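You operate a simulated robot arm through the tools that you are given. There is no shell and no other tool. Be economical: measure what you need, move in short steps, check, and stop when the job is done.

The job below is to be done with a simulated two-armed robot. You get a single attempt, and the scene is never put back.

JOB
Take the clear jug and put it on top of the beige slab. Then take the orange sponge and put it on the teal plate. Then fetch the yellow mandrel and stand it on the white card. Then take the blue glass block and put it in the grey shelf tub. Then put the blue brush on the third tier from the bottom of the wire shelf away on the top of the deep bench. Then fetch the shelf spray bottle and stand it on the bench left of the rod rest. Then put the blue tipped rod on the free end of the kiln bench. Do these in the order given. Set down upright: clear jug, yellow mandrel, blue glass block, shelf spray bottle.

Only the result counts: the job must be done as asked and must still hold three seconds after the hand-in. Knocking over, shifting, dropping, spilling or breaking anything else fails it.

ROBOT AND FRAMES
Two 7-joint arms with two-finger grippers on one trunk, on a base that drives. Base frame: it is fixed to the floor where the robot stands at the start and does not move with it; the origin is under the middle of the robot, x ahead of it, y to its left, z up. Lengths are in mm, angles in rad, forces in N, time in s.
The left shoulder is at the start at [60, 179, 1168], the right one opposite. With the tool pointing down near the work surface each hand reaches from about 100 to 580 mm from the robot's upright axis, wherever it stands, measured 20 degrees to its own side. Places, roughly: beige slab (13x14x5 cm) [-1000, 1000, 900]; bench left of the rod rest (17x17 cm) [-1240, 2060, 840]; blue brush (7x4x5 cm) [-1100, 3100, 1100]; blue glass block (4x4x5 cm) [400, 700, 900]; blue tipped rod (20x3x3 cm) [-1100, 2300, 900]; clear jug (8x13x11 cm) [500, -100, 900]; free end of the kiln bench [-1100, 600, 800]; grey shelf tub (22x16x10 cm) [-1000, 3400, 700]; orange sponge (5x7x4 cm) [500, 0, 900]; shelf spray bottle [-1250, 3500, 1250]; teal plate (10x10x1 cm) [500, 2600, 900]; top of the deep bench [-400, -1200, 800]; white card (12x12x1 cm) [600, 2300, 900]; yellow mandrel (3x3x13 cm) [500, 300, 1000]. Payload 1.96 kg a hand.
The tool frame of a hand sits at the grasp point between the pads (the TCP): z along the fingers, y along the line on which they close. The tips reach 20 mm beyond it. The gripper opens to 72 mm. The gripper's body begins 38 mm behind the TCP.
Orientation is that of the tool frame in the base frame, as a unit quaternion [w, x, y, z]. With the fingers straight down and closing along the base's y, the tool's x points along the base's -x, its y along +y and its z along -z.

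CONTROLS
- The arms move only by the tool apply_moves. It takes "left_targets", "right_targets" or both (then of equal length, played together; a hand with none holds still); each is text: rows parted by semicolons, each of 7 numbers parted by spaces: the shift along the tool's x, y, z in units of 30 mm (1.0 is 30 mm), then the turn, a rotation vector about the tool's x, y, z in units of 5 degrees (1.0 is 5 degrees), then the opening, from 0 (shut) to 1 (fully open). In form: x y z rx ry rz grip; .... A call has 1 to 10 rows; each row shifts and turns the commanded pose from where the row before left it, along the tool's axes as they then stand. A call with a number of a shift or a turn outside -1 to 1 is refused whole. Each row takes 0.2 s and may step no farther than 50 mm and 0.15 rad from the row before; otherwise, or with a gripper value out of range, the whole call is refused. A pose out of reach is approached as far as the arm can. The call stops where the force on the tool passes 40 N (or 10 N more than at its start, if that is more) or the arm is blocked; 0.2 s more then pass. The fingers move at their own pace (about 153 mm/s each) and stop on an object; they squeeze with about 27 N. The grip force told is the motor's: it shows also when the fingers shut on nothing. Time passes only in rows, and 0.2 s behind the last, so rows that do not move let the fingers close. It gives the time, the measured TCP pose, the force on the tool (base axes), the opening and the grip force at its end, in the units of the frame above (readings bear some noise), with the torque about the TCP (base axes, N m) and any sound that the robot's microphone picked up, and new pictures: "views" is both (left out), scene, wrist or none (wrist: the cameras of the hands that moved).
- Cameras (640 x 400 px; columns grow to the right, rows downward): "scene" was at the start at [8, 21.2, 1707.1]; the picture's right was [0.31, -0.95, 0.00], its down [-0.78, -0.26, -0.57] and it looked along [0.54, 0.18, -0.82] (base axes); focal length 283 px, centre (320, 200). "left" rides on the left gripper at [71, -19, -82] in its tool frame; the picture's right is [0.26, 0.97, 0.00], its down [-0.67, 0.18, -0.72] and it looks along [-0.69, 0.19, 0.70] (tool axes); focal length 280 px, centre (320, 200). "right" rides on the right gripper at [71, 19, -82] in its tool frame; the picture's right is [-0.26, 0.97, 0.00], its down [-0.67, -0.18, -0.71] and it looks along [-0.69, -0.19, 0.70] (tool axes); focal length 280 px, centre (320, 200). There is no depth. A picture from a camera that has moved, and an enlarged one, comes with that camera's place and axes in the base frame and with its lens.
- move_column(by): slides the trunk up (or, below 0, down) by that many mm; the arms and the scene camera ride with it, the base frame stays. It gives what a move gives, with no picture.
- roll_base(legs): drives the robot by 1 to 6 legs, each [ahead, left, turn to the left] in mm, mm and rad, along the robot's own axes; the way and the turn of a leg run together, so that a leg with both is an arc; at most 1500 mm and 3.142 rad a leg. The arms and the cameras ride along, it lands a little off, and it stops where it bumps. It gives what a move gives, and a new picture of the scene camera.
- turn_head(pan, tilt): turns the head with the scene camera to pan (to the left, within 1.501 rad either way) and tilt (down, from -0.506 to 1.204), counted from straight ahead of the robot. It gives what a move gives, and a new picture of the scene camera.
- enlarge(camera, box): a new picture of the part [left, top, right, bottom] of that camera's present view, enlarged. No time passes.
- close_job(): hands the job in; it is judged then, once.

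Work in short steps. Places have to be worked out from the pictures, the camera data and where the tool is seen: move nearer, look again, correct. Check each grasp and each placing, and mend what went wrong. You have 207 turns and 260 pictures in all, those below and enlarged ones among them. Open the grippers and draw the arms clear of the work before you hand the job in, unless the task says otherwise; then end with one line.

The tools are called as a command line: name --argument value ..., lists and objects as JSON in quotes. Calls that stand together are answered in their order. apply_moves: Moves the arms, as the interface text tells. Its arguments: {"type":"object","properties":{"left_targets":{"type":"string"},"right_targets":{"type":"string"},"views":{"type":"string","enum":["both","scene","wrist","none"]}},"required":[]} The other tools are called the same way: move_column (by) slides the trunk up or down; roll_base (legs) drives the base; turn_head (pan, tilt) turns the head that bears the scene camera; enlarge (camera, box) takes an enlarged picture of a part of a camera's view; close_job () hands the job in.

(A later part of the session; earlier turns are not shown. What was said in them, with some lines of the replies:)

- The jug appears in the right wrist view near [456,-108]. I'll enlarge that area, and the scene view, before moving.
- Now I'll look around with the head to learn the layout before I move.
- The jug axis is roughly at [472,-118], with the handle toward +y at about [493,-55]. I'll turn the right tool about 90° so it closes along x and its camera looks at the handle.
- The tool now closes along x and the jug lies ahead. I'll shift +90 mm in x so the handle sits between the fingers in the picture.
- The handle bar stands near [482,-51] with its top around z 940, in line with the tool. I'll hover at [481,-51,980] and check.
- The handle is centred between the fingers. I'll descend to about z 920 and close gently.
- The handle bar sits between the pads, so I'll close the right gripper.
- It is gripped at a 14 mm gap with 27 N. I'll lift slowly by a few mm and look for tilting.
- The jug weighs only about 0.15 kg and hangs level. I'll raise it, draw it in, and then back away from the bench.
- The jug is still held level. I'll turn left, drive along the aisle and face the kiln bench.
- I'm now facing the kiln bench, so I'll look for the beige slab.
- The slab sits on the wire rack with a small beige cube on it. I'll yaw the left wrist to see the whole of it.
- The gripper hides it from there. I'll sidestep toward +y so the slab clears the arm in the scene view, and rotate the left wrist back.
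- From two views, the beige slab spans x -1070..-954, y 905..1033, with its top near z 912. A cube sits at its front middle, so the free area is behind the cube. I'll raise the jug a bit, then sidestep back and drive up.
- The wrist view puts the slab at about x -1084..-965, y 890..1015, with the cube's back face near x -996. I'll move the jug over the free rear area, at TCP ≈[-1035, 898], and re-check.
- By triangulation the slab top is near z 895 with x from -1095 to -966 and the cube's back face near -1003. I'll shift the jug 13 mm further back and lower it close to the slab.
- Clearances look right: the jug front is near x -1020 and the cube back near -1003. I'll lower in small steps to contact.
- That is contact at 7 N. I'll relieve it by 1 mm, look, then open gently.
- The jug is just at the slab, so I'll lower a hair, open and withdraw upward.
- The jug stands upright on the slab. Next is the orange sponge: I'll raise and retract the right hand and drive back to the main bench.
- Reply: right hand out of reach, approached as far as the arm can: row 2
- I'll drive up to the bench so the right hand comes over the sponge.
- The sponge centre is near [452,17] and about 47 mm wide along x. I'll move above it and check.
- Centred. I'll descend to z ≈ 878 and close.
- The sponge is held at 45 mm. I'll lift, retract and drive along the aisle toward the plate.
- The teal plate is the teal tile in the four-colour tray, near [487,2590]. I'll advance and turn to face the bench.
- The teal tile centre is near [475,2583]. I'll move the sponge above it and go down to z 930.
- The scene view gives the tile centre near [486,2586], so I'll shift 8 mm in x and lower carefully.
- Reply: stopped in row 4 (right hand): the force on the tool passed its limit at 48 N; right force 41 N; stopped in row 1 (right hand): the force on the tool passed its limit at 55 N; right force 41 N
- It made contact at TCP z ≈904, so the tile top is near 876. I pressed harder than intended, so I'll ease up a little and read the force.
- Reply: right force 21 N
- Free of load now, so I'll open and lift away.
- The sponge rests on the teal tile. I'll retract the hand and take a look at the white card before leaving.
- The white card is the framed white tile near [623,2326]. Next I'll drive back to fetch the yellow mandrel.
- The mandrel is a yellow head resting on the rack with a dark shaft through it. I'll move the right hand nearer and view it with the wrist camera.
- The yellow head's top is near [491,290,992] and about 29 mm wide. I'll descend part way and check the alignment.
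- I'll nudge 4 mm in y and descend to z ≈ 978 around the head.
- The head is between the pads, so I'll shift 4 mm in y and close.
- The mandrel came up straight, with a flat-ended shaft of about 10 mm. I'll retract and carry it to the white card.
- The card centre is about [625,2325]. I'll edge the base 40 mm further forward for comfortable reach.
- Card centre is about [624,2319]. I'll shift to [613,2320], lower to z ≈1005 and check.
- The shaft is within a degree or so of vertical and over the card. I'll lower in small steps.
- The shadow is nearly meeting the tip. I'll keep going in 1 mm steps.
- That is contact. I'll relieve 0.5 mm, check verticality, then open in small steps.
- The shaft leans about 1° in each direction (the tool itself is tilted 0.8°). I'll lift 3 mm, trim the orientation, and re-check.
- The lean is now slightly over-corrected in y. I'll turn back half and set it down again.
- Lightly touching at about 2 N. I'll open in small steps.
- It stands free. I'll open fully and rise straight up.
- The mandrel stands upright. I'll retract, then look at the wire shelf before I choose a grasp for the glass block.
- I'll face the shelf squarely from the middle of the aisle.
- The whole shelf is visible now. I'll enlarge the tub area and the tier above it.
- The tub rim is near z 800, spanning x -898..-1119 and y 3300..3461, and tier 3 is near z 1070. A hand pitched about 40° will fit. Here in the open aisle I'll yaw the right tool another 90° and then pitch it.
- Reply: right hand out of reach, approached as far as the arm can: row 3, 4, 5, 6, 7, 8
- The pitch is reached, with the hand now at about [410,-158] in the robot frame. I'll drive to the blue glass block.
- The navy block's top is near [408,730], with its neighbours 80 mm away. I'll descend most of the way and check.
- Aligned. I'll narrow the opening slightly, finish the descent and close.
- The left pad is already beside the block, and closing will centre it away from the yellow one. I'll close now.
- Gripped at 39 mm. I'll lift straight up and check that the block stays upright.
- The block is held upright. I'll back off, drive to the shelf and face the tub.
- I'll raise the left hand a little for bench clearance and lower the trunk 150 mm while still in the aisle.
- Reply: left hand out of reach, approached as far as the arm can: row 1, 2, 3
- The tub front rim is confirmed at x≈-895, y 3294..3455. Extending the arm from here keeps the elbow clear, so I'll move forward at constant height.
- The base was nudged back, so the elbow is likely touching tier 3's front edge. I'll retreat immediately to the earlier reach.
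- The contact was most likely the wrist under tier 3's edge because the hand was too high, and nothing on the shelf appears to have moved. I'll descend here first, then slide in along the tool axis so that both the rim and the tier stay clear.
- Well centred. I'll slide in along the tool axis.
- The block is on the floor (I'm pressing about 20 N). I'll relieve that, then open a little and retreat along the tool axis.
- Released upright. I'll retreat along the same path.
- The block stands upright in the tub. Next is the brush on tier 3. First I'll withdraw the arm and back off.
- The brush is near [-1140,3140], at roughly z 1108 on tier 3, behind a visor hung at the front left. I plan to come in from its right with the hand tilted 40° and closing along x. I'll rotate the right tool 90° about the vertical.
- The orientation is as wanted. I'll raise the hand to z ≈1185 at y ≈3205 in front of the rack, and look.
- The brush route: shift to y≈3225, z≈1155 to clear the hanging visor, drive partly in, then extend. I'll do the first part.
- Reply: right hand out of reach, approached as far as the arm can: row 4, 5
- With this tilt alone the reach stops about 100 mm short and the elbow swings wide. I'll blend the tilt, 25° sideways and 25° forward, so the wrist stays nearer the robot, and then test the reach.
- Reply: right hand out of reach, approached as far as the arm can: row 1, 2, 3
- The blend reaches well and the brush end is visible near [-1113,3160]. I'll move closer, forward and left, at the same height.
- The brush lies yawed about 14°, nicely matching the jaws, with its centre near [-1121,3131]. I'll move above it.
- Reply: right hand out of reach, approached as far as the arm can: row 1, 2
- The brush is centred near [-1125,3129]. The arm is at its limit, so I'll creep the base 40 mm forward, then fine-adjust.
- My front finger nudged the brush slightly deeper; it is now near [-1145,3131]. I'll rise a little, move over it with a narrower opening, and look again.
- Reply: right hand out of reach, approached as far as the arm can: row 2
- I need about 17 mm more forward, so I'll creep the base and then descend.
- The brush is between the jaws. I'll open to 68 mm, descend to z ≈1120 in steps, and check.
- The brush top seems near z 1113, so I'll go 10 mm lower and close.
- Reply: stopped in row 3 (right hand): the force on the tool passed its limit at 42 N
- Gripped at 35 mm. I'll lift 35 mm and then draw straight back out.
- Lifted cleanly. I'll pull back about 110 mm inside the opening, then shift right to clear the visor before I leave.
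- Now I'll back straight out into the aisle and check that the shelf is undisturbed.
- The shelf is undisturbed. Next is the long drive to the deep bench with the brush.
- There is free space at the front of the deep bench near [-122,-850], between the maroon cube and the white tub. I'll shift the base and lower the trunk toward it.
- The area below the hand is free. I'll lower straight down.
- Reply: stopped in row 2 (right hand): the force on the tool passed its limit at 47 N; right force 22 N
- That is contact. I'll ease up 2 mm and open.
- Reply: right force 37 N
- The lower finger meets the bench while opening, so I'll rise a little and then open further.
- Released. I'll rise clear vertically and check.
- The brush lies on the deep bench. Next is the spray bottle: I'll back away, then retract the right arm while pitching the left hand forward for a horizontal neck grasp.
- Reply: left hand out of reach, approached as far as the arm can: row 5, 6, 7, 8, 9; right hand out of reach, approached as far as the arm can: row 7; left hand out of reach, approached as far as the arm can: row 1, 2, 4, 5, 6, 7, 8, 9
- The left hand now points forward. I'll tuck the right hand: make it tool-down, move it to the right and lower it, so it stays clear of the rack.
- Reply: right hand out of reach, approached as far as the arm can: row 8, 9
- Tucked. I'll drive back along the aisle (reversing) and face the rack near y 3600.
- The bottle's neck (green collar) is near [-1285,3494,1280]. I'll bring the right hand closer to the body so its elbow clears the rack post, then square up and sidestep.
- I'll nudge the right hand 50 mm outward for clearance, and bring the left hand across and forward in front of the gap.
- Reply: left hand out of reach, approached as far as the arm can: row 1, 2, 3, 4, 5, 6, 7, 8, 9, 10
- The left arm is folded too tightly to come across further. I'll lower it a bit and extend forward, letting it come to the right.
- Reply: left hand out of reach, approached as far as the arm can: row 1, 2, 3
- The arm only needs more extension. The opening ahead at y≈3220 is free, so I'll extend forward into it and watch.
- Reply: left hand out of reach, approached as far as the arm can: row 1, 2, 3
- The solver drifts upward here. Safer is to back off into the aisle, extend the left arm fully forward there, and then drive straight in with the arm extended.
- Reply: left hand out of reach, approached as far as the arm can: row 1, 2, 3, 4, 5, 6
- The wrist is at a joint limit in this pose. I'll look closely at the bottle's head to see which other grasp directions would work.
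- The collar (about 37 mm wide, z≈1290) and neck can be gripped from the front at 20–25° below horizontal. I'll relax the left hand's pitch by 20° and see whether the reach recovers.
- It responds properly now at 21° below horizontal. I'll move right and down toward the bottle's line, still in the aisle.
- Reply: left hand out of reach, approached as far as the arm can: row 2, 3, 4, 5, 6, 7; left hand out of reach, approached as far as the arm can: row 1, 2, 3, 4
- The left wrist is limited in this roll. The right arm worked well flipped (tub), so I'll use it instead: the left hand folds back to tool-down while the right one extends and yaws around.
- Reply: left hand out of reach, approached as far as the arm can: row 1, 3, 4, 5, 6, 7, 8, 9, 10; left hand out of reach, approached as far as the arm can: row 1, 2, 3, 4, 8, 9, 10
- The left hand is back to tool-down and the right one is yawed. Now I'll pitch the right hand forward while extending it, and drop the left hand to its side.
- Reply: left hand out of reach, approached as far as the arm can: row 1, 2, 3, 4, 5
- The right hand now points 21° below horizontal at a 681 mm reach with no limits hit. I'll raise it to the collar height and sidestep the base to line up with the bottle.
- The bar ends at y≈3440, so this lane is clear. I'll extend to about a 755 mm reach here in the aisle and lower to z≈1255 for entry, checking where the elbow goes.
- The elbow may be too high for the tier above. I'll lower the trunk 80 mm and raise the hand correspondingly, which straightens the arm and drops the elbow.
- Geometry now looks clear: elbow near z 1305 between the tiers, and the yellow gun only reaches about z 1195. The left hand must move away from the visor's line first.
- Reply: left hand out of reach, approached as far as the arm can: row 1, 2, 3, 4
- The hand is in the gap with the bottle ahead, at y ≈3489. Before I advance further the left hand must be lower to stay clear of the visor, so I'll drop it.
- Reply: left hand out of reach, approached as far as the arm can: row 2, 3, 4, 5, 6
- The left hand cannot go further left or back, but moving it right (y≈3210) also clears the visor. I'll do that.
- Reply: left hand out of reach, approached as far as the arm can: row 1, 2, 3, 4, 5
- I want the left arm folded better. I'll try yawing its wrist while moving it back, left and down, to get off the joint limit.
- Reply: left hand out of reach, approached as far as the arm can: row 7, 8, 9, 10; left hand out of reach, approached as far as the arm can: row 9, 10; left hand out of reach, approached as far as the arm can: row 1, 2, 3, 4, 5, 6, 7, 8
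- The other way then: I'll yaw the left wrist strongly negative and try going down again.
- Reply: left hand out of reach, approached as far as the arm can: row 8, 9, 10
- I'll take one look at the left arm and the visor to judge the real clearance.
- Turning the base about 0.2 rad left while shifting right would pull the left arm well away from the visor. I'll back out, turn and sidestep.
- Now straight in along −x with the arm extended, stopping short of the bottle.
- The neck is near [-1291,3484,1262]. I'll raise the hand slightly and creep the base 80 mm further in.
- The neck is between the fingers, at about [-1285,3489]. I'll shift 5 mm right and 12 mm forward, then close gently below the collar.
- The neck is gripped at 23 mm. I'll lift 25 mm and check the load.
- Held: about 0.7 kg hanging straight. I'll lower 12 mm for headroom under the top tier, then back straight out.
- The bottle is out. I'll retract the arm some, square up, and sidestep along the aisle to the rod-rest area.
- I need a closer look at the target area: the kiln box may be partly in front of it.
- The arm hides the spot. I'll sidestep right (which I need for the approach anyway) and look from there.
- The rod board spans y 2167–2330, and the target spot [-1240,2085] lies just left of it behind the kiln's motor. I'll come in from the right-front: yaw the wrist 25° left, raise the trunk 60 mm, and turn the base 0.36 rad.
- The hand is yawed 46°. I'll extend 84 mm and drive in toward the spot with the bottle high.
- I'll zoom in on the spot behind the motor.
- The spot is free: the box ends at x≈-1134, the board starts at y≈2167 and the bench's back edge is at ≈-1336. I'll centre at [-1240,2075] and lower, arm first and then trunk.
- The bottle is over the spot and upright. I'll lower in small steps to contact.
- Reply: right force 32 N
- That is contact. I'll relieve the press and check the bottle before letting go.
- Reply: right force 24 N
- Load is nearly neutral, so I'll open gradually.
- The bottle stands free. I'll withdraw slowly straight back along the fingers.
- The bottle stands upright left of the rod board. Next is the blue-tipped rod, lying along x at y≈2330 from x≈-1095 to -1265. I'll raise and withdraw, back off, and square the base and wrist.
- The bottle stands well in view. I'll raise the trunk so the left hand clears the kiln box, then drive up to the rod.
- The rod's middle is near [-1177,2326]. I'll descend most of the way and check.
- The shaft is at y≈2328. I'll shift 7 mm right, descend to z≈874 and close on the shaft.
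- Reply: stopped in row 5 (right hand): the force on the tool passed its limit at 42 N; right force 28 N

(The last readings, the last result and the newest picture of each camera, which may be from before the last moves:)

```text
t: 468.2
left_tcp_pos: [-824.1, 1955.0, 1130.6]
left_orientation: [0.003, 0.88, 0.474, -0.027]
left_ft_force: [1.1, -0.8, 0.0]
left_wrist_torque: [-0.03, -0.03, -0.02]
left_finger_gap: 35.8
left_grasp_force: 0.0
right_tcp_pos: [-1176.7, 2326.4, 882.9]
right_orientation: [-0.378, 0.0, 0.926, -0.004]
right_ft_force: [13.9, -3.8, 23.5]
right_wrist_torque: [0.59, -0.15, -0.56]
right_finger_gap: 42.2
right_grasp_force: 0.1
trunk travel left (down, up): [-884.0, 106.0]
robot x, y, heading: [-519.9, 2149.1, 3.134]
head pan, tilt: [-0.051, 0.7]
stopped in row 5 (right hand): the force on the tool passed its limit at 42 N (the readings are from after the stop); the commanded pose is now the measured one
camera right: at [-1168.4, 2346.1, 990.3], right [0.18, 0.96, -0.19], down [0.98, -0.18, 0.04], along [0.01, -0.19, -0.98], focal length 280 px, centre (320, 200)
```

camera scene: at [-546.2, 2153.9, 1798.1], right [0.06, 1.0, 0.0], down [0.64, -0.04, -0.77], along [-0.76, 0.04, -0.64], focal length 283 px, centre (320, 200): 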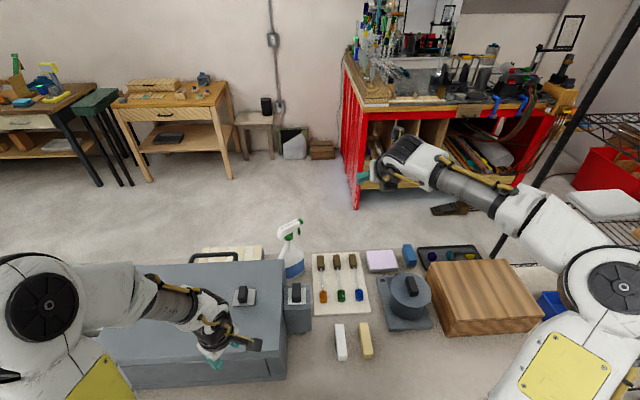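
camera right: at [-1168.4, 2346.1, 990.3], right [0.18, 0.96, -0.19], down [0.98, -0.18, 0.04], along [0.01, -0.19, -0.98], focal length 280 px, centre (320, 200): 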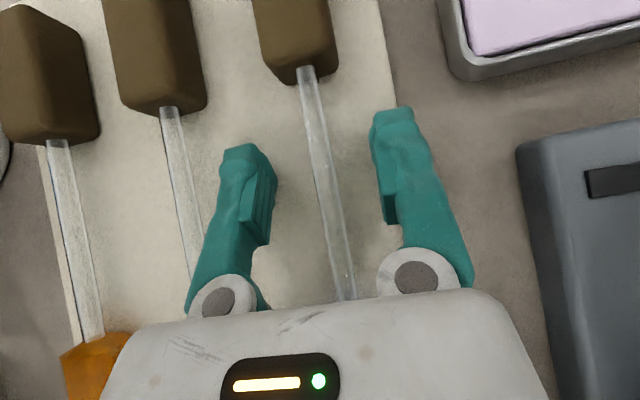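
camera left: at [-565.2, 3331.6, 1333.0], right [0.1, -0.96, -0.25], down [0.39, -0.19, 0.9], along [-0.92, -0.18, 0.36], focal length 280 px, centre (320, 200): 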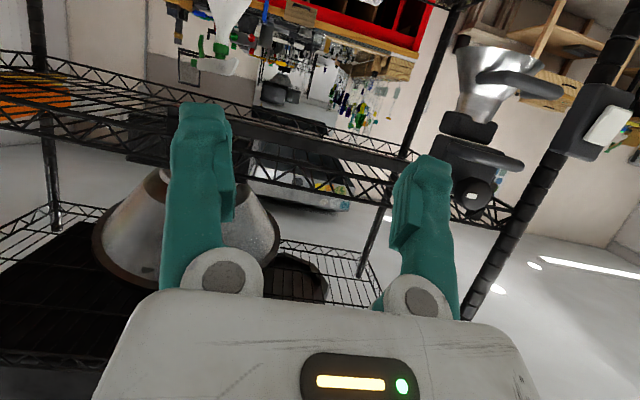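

The tips touched the board (top ≈862). I'll lift 4 mm and close on the shaft.

apply_moves --right_targets "0.09 0 -0.1 0 0 0 0.6;0 0 0 0 0 0 0.35;0 0 0 0 0 0 0.15;0 0 0 0 0 0 0;0 0 0 0 0 0 0;0 0 0 0 0 0 0" --views "none"

apply_moves --right_targets "0.23 0 -0.24 0 0 0 0;0.46 0 -0.48 0 0 0 0;0.46 0 -0.48 0 0 0 0;0.46 0 -0.48 0 0 0 0;0 0 0 0 0 0 0" --views "wrist"

```text
t: 469.6
left_tcp_pos: [-827.8, 1955.8, 1129.1]
left_orientation: [0.006, 0.88, 0.475, -0.026]
left_ft_force: [0.8, 0.0, -0.1]
left_wrist_torque: [-0.01, 0.0, -0.01]
left_finger_gap: 36.1
left_grasp_force: 0.1
right_tcp_pos: [-1179.2, 2328.7, 881.7]
right_orientation: [-0.374, 0.001, 0.927, -0.004]
right_ft_force: [-0.7, 0.5, 0.3]
right_wrist_torque: [-0.01, 0.04, 0.03]
right_finger_gap: 8.3
right_grasp_force: 26.9
trunk travel left (down, up): [-884.0, 106.0]
robot x, y, heading: [-519.0, 2150.8, 3.138]
head pan, tilt: [-0.051, 0.7]
```

```text
t: 470.8
left_tcp_pos: [-828.9, 1956.6, 1129.2]
left_orientation: [0.006, 0.88, 0.475, -0.026]
left_ft_force: [0.3, -0.4, -0.4]
left_wrist_torque: [0.02, 0.0, -0.03]
left_finger_gap: 35.8
left_grasp_force: 0.1
right_tcp_pos: [-1180.3, 2329.5, 950.4]
right_orientation: [-0.374, 0.0, 0.927, -0.004]
right_ft_force: [-0.7, 0.2, -0.8]
right_wrist_torque: [0.01, 0.0, -0.01]
right_finger_gap: 8.6
right_grasp_force: 26.9
trunk travel left (down, up): [-884.0, 106.0]
robot x, y, heading: [-526.4, 2152.3, 3.138]
head pan, tilt: [-0.051, 0.7]
camera right: at [-1172.3, 2347.8, 1059.3], right [0.19, 0.96, -0.19], down [0.98, -0.18, 0.05], along [0.01, -0.19, -0.98], focal length 280 px, centre (320, 200)
```

right: 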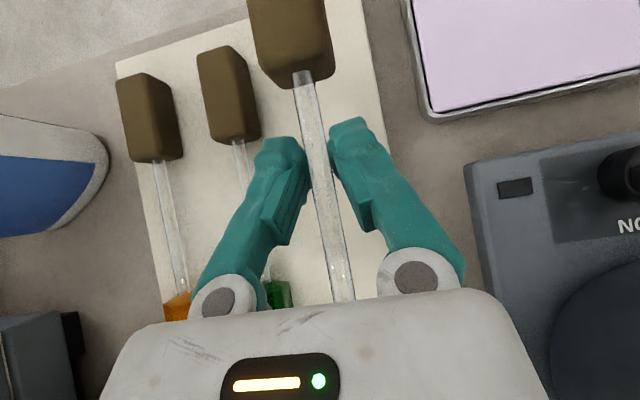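

The rod is held at its middle. I'll raise it high, back off and sidestep to the free end of the bench.

apply_moves --right_targets "0.69 0 -0.72 0 0 0 0;0.69 0 -0.72 0 0 0 0;0.69 0 -0.72 0 0 0 0;0.69 0 -0.72 0 0 0 0;0.69 0 -0.72 0 0 0 0;0.69 0 -0.72 0 0 0 0;0.69 0 -0.72 0 0 0 0;0.69 0 -0.72 0 0 0 0;0.69 0 -0.72 0 0 0 0;0.69 0 -0.72 0 0 0 0" --views "none"

roll_base --legs '[[-420, 0, 0], [0, 900, 0], [0, 840, 0]]'

```text
t: 473.0
left_tcp_pos: [-828.4, 1956.2, 1130.1]
left_orientation: [0.006, 0.88, 0.474, -0.025]
left_ft_force: [0.7, -1.0, -0.1]
left_wrist_torque: [-0.02, -0.01, -0.03]
left_finger_gap: 36.0
left_grasp_force: 0.1
right_tcp_pos: [-1176.5, 2332.2, 1251.0]
right_orientation: [-0.374, 0.001, 0.927, -0.003]
right_ft_force: [1.5, -0.1, -0.7]
right_wrist_torque: [0.06, 0.02, -0.02]
right_finger_gap: 8.2
right_grasp_force: 26.8
trunk travel left (down, up): [-884.0, 106.0]
robot x, y, heading: [-523.0, 2152.4, 3.13]
head pan, tilt: [-0.051, 0.7]
```

```text
t: 484.0
left_tcp_pos: [-437.2, 209.1, 1129.1]
left_orientation: [0.006, 0.88, 0.475, -0.025]
left_ft_force: [0.6, -0.1, -0.2]
left_wrist_torque: [0.01, 0.04, -0.02]
left_finger_gap: 35.9
left_grasp_force: 0.1
right_tcp_pos: [-786.3, 586.8, 1250.8]
right_orientation: [-0.375, 0.002, 0.927, -0.004]
right_ft_force: [0.6, 0.6, -0.2]
right_wrist_torque: [-0.01, 0.02, -0.02]
right_finger_gap: 8.5
right_grasp_force: 27.0
trunk travel left (down, up): [-884.0, 106.0]
robot x, y, heading: [-132.2, 399.2, 3.13]
head pan, tilt: [-0.051, 0.7]
camera scene: at [-156.3, 405.9, 1798.0], right [0.06, 1.0, 0.0], down [0.64, -0.04, -0.76], along [-0.76, 0.05, -0.64], focal length 283 px, centre (320, 200)
```

scene: 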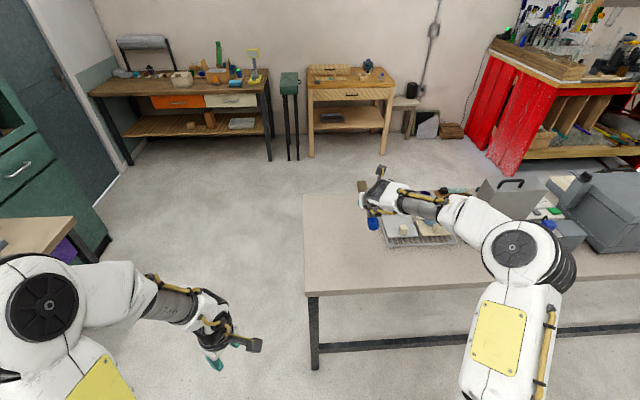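

The free end spans y≈396..728, so y≈587 is fine. I'll drive forward 275 mm and lower the trunk.

roll_base --legs '[[275, 0, 0]]'

move_column --by -200

apply_moves --right_targets "-0.69 0 0.72 0 0 0 0;-0.69 0 0.72 0 0 0 0;-0.69 0 0.72 0 0 0 0;-0.69 0 0.72 0 0 0 0;-0.46 0 0.48 0 0 0 0;0 0 0 0 0 0 0" --views "wrist"

```text
t: 485.9
left_tcp_pos: [-707.3, 213.1, 1129.5]
left_orientation: [0.005, 0.881, 0.473, -0.026]
left_ft_force: [-0.6, 0.1, 0.8]
left_wrist_torque: [0.0, 0.01, 0.0]
left_finger_gap: 35.9
left_grasp_force: 0.0
right_tcp_pos: [-1054.1, 590.2, 1250.4]
right_orientation: [-0.375, 0.003, 0.927, -0.003]
right_ft_force: [0.5, 0.5, -1.6]
right_wrist_torque: [-0.02, 0.05, 0.0]
right_finger_gap: 8.5
right_grasp_force: 26.5
trunk travel left (down, up): [-884.0, 106.0]
robot x, y, heading: [-398.8, 403.9, 3.131]
head pan, tilt: [-0.051, 0.7]
camera scene: at [-425.4, 407.8, 1798.1], right [0.06, 1.0, 0.0], down [0.64, -0.04, -0.77], along [-0.76, 0.05, -0.64], focal length 283 px, centre (320, 200)
```

scene: 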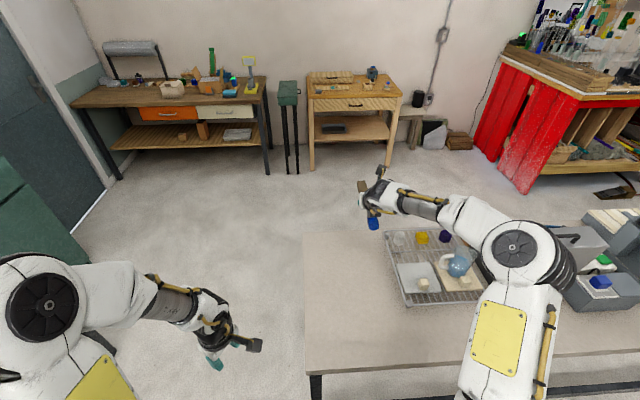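

```text
t: 488.1
left_tcp_pos: [-708.6, 212.6, 929.9]
left_orientation: [0.006, 0.881, 0.473, -0.026]
left_ft_force: [-0.2, 0.3, -1.0]
left_wrist_torque: [-0.01, 0.01, 0.0]
left_finger_gap: 36.1
left_grasp_force: 0.0
right_tcp_pos: [-1054.9, 589.9, 1050.0]
right_orientation: [-0.374, 0.002, 0.928, -0.003]
right_ft_force: [0.2, -0.1, -2.0]
right_wrist_torque: [0.03, 0.02, 0.01]
right_finger_gap: 8.5
right_grasp_force: 27.2
trunk travel left (down, up): [-684.0, 306.0]
robot x, y, heading: [-404.2, 406.1, 3.136]
head pan, tilt: [-0.051, 0.7]
```

```text
t: 489.4
left_tcp_pos: [-707.7, 211.3, 930.8]
left_orientation: [0.006, 0.881, 0.473, -0.025]
left_ft_force: [0.4, 1.0, 0.7]
left_wrist_torque: [-0.01, -0.01, 0.03]
left_finger_gap: 35.9
left_grasp_force: 0.1
right_tcp_pos: [-1056.3, 588.6, 909.3]
right_orientation: [-0.375, 0.003, 0.927, -0.003]
right_ft_force: [0.4, 0.3, -1.0]
right_wrist_torque: [0.0, 0.01, 0.03]
right_finger_gap: 8.6
right_grasp_force: 27.3
trunk travel left (down, up): [-684.0, 306.0]
robot x, y, heading: [-401.3, 403.0, 3.125]
head pan, tilt: [-0.051, 0.7]
camera right: at [-1048.3, 607.3, 1017.8], right [0.19, 0.96, -0.19], down [0.98, -0.18, 0.05], along [0.01, -0.19, -0.98], focal length 280 px, centre (320, 200)
```

right: 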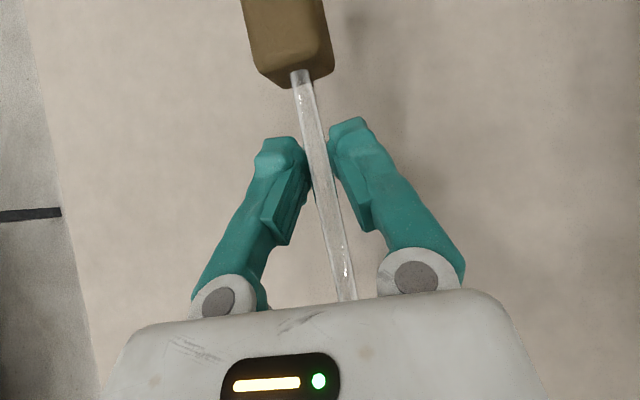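

Over clear bench. I'll lower gently to contact.

apply_moves --right_targets "-0.23 0 0.24 0 0 0 0;-0.23 0 0.24 0 0 0 0;-0.16 0 0.17 0 0 0 0;0 0 0 0 0 0 0" --views "none"

apply_moves --right_targets "-0.08 0 0.085 0 0 0 0;-0.08 0 0.085 0 0 0 0;0 0 0 0 0 0 0" --views "none"

apply_moves --right_targets "-0.08 0 0.085 0 0 0 0;-0.08 0 0.085 0 0 0 0;0 0 0 0 0 0 0" --views "none"

```text
t: 490.4
left_tcp_pos: [-707.7, 211.6, 929.4]
left_orientation: [0.005, 0.881, 0.473, -0.026]
left_ft_force: [0.9, -0.6, -0.7]
left_wrist_torque: [-0.01, -0.01, -0.01]
left_finger_gap: 36.1
left_grasp_force: 0.0
right_tcp_pos: [-1056.3, 588.9, 883.2]
right_orientation: [-0.375, 0.002, 0.927, -0.003]
right_ft_force: [-0.9, -1.5, -1.5]
right_wrist_torque: [-0.02, 0.03, -0.02]
right_finger_gap: 8.2
right_grasp_force: 26.6
trunk travel left (down, up): [-684.0, 306.0]
robot x, y, heading: [-404.7, 404.0, 3.128]
head pan, tilt: [-0.051, 0.7]
```

```text
t: 491.2
left_tcp_pos: [-708.3, 212.3, 929.0]
left_orientation: [0.006, 0.881, 0.472, -0.026]
left_ft_force: [-1.6, 0.4, -0.4]
left_wrist_torque: [0.01, -0.01, 0.0]
left_finger_gap: 36.1
left_grasp_force: 0.1
right_tcp_pos: [-1054.8, 588.4, 876.8]
right_orientation: [-0.375, 0.003, 0.927, -0.003]
right_ft_force: [-0.1, -0.4, -1.6]
right_wrist_torque: [0.01, 0.0, 0.01]
right_finger_gap: 8.5
right_grasp_force: 27.1
trunk travel left (down, up): [-684.0, 306.0]
robot x, y, heading: [-404.6, 406.3, 3.128]
head pan, tilt: [-0.051, 0.7]
```

```text
t: 492.1
left_tcp_pos: [-709.1, 213.4, 930.3]
left_orientation: [0.006, 0.881, 0.472, -0.025]
left_ft_force: [0.1, 0.0, 0.1]
left_wrist_torque: [-0.01, 0.02, 0.01]
left_finger_gap: 35.9
left_grasp_force: 0.1
right_tcp_pos: [-1056.5, 589.9, 870.3]
right_orientation: [-0.376, 0.002, 0.927, -0.003]
right_ft_force: [-2.6, 3.9, 9.7]
right_wrist_torque: [-0.04, -0.9, 0.31]
right_finger_gap: 8.5
right_grasp_force: 26.7
trunk travel left (down, up): [-684.0, 306.0]
robot x, y, heading: [-403.2, 405.4, 3.126]
head pan, tilt: [-0.051, 0.7]
```

One end of the rod has touched. I'll lower 2 mm more and open.

apply_moves --right_targets "-0.05 0 0.055 0 0 0 0;0 0 0 0 0 0 0;0 0 0 0 0 0 0.2;0 0 0 0 0 0 0.4;0 0 0 0 0 0 0.6;0 0 0 0 0 0 0.6;0.23 0 -0.24 0 0 0 0.6;0.46 0 -0.48 0 0 0 0.6;0.69 0 -0.72 0 0 0 0.6;0.69 0 -0.72 0 0 0 0.6" --views "wrist"

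```text
t: 494.2
left_tcp_pos: [-708.5, 211.9, 930.0]
left_orientation: [0.005, 0.881, 0.472, -0.026]
left_ft_force: [-0.3, -1.3, -0.7]
left_wrist_torque: [-0.02, 0.04, -0.04]
left_finger_gap: 35.7
left_grasp_force: 0.0
right_tcp_pos: [-1054.7, 588.4, 956.8]
right_orientation: [-0.375, 0.002, 0.927, -0.003]
right_ft_force: [-0.4, -0.2, -0.3]
right_wrist_torque: [-0.03, 0.0, 0.01]
right_finger_gap: 43.2
right_grasp_force: 0.1
trunk travel left (down, up): [-684.0, 306.0]
robot x, y, heading: [-402.3, 403.7, 3.136]
head pan, tilt: [-0.051, 0.7]
camera right: at [-1047.3, 606.6, 1065.6], right [0.19, 0.96, -0.19], down [0.98, -0.18, 0.05], along [0.01, -0.19, -0.98], focal length 280 px, centre (320, 200)
```

right: 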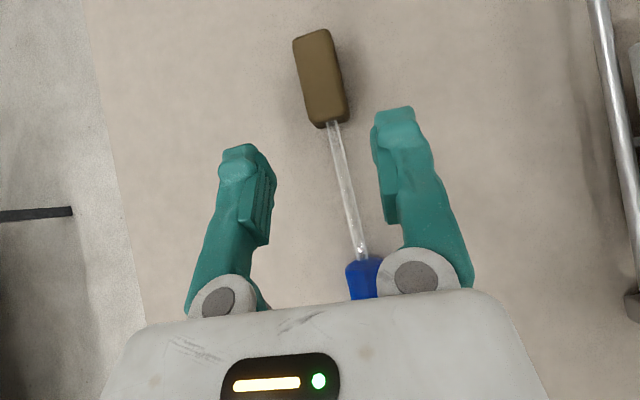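

The rod lies on the free end. I'll raise and withdraw the arm, open both grippers and back off.

apply_moves --right_targets "0.69 0 -0.72 0 0 0 1;0.69 0 -0.72 0 0 0 1;0.69 0 -0.72 0 0 0 1;0.69 0 -0.72 0 0 0 1;0.69 0 -0.72 0 0 0 1" --left_targets "0 0 0 0 0 0 1;0 0 0 0 0 0 1;0 0 0 0 0 0 1;0 0 0 0 0 0 1;0 0 0 0 0 0 1" --views "none"

roll_base --legs '[[-270, 0, 0], [0, 0, -0.785], [0, 0, -0.785]]'

enlarge --camera "scene" --box '[340, 0, 640, 190]'

```text
t: 495.4
left_tcp_pos: [-709.3, 212.5, 929.0]
left_orientation: [0.006, 0.881, 0.473, -0.026]
left_ft_force: [-0.1, -0.8, 0.5]
left_wrist_torque: [0.03, 0.0, 0.01]
left_finger_gap: 71.7
left_grasp_force: 0.0
right_tcp_pos: [-1055.7, 590.8, 1106.6]
right_orientation: [-0.374, 0.002, 0.927, -0.003]
right_ft_force: [0.1, 0.5, -0.4]
right_wrist_torque: [0.01, -0.01, 0.0]
right_finger_gap: 72.2
right_grasp_force: 0.0
trunk travel left (down, up): [-684.0, 306.0]
robot x, y, heading: [-404.5, 404.9, 3.131]
head pan, tilt: [-0.051, 0.7]
```

```text
t: 501.5
left_tcp_pos: [-327.2, 707.5, 929.2]
left_orientation: [-0.014, 0.957, -0.289, -0.022]
left_ft_force: [-0.4, 0.2, -0.4]
left_wrist_torque: [-0.02, 0.0, 0.03]
left_finger_gap: 72.0
left_grasp_force: 0.1
right_tcp_pos: [50.1, 1054.4, 1107.2]
right_orientation: [-0.267, 0.658, 0.653, 0.262]
right_ft_force: [0.2, 0.1, -0.6]
right_wrist_torque: [0.0, 0.03, -0.01]
right_finger_gap: 72.0
right_grasp_force: 0.1
trunk travel left (down, up): [-684.0, 306.0]
robot x, y, heading: [-133.6, 400.5, 1.557]
head pan, tilt: [-0.051, 0.7]
camera scene: at [-131.2, 425.2, 1598.0], right [1.0, -0.06, 0.0], down [-0.04, -0.64, -0.76], along [0.05, 0.76, -0.64], focal length 283 px, centre (320, 200)
```

scene: 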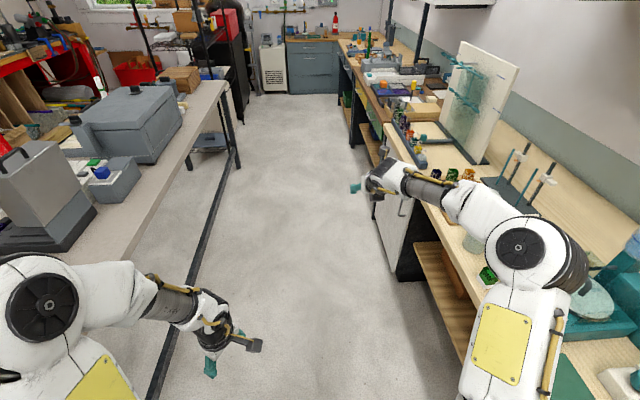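

```text
2.11 times, centred on (490, 95) of scene
camera zoom: at [-131.2, 425.2, 1598.0], right [1.0, -0.06, 0.0], down [-0.04, -0.64, -0.76], along [0.05, 0.76, -0.64], focal length 596 px, centre (-38, 421)
```

zoom: 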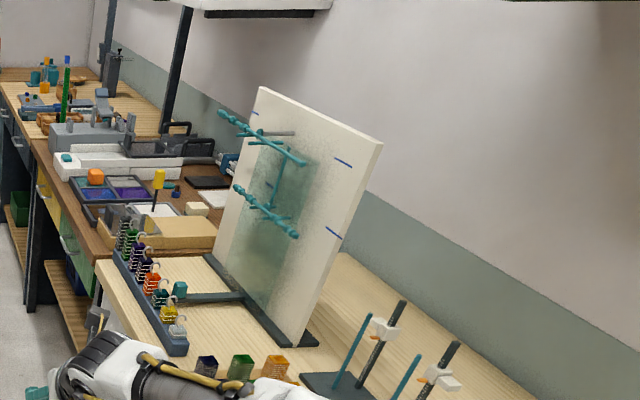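

The mandrel still stands upright on the white card and the sponge is on the teal tile. The jug, rod, bottle and brush were seen in place after I released them, and I saw the block upright in the tub later on as well. Both grippers are open and the arms are clear of the work, so I'll hand in.

close_job

```text
The job is handed in.
```

I carried out all seven moves in the order given and handed the job in. The jug, mandrel, glass block and spray bottle were each seen standing upright after release. During the tub step the arm briefly pressed against the wire shelf, but nothing on it appeared to shift.
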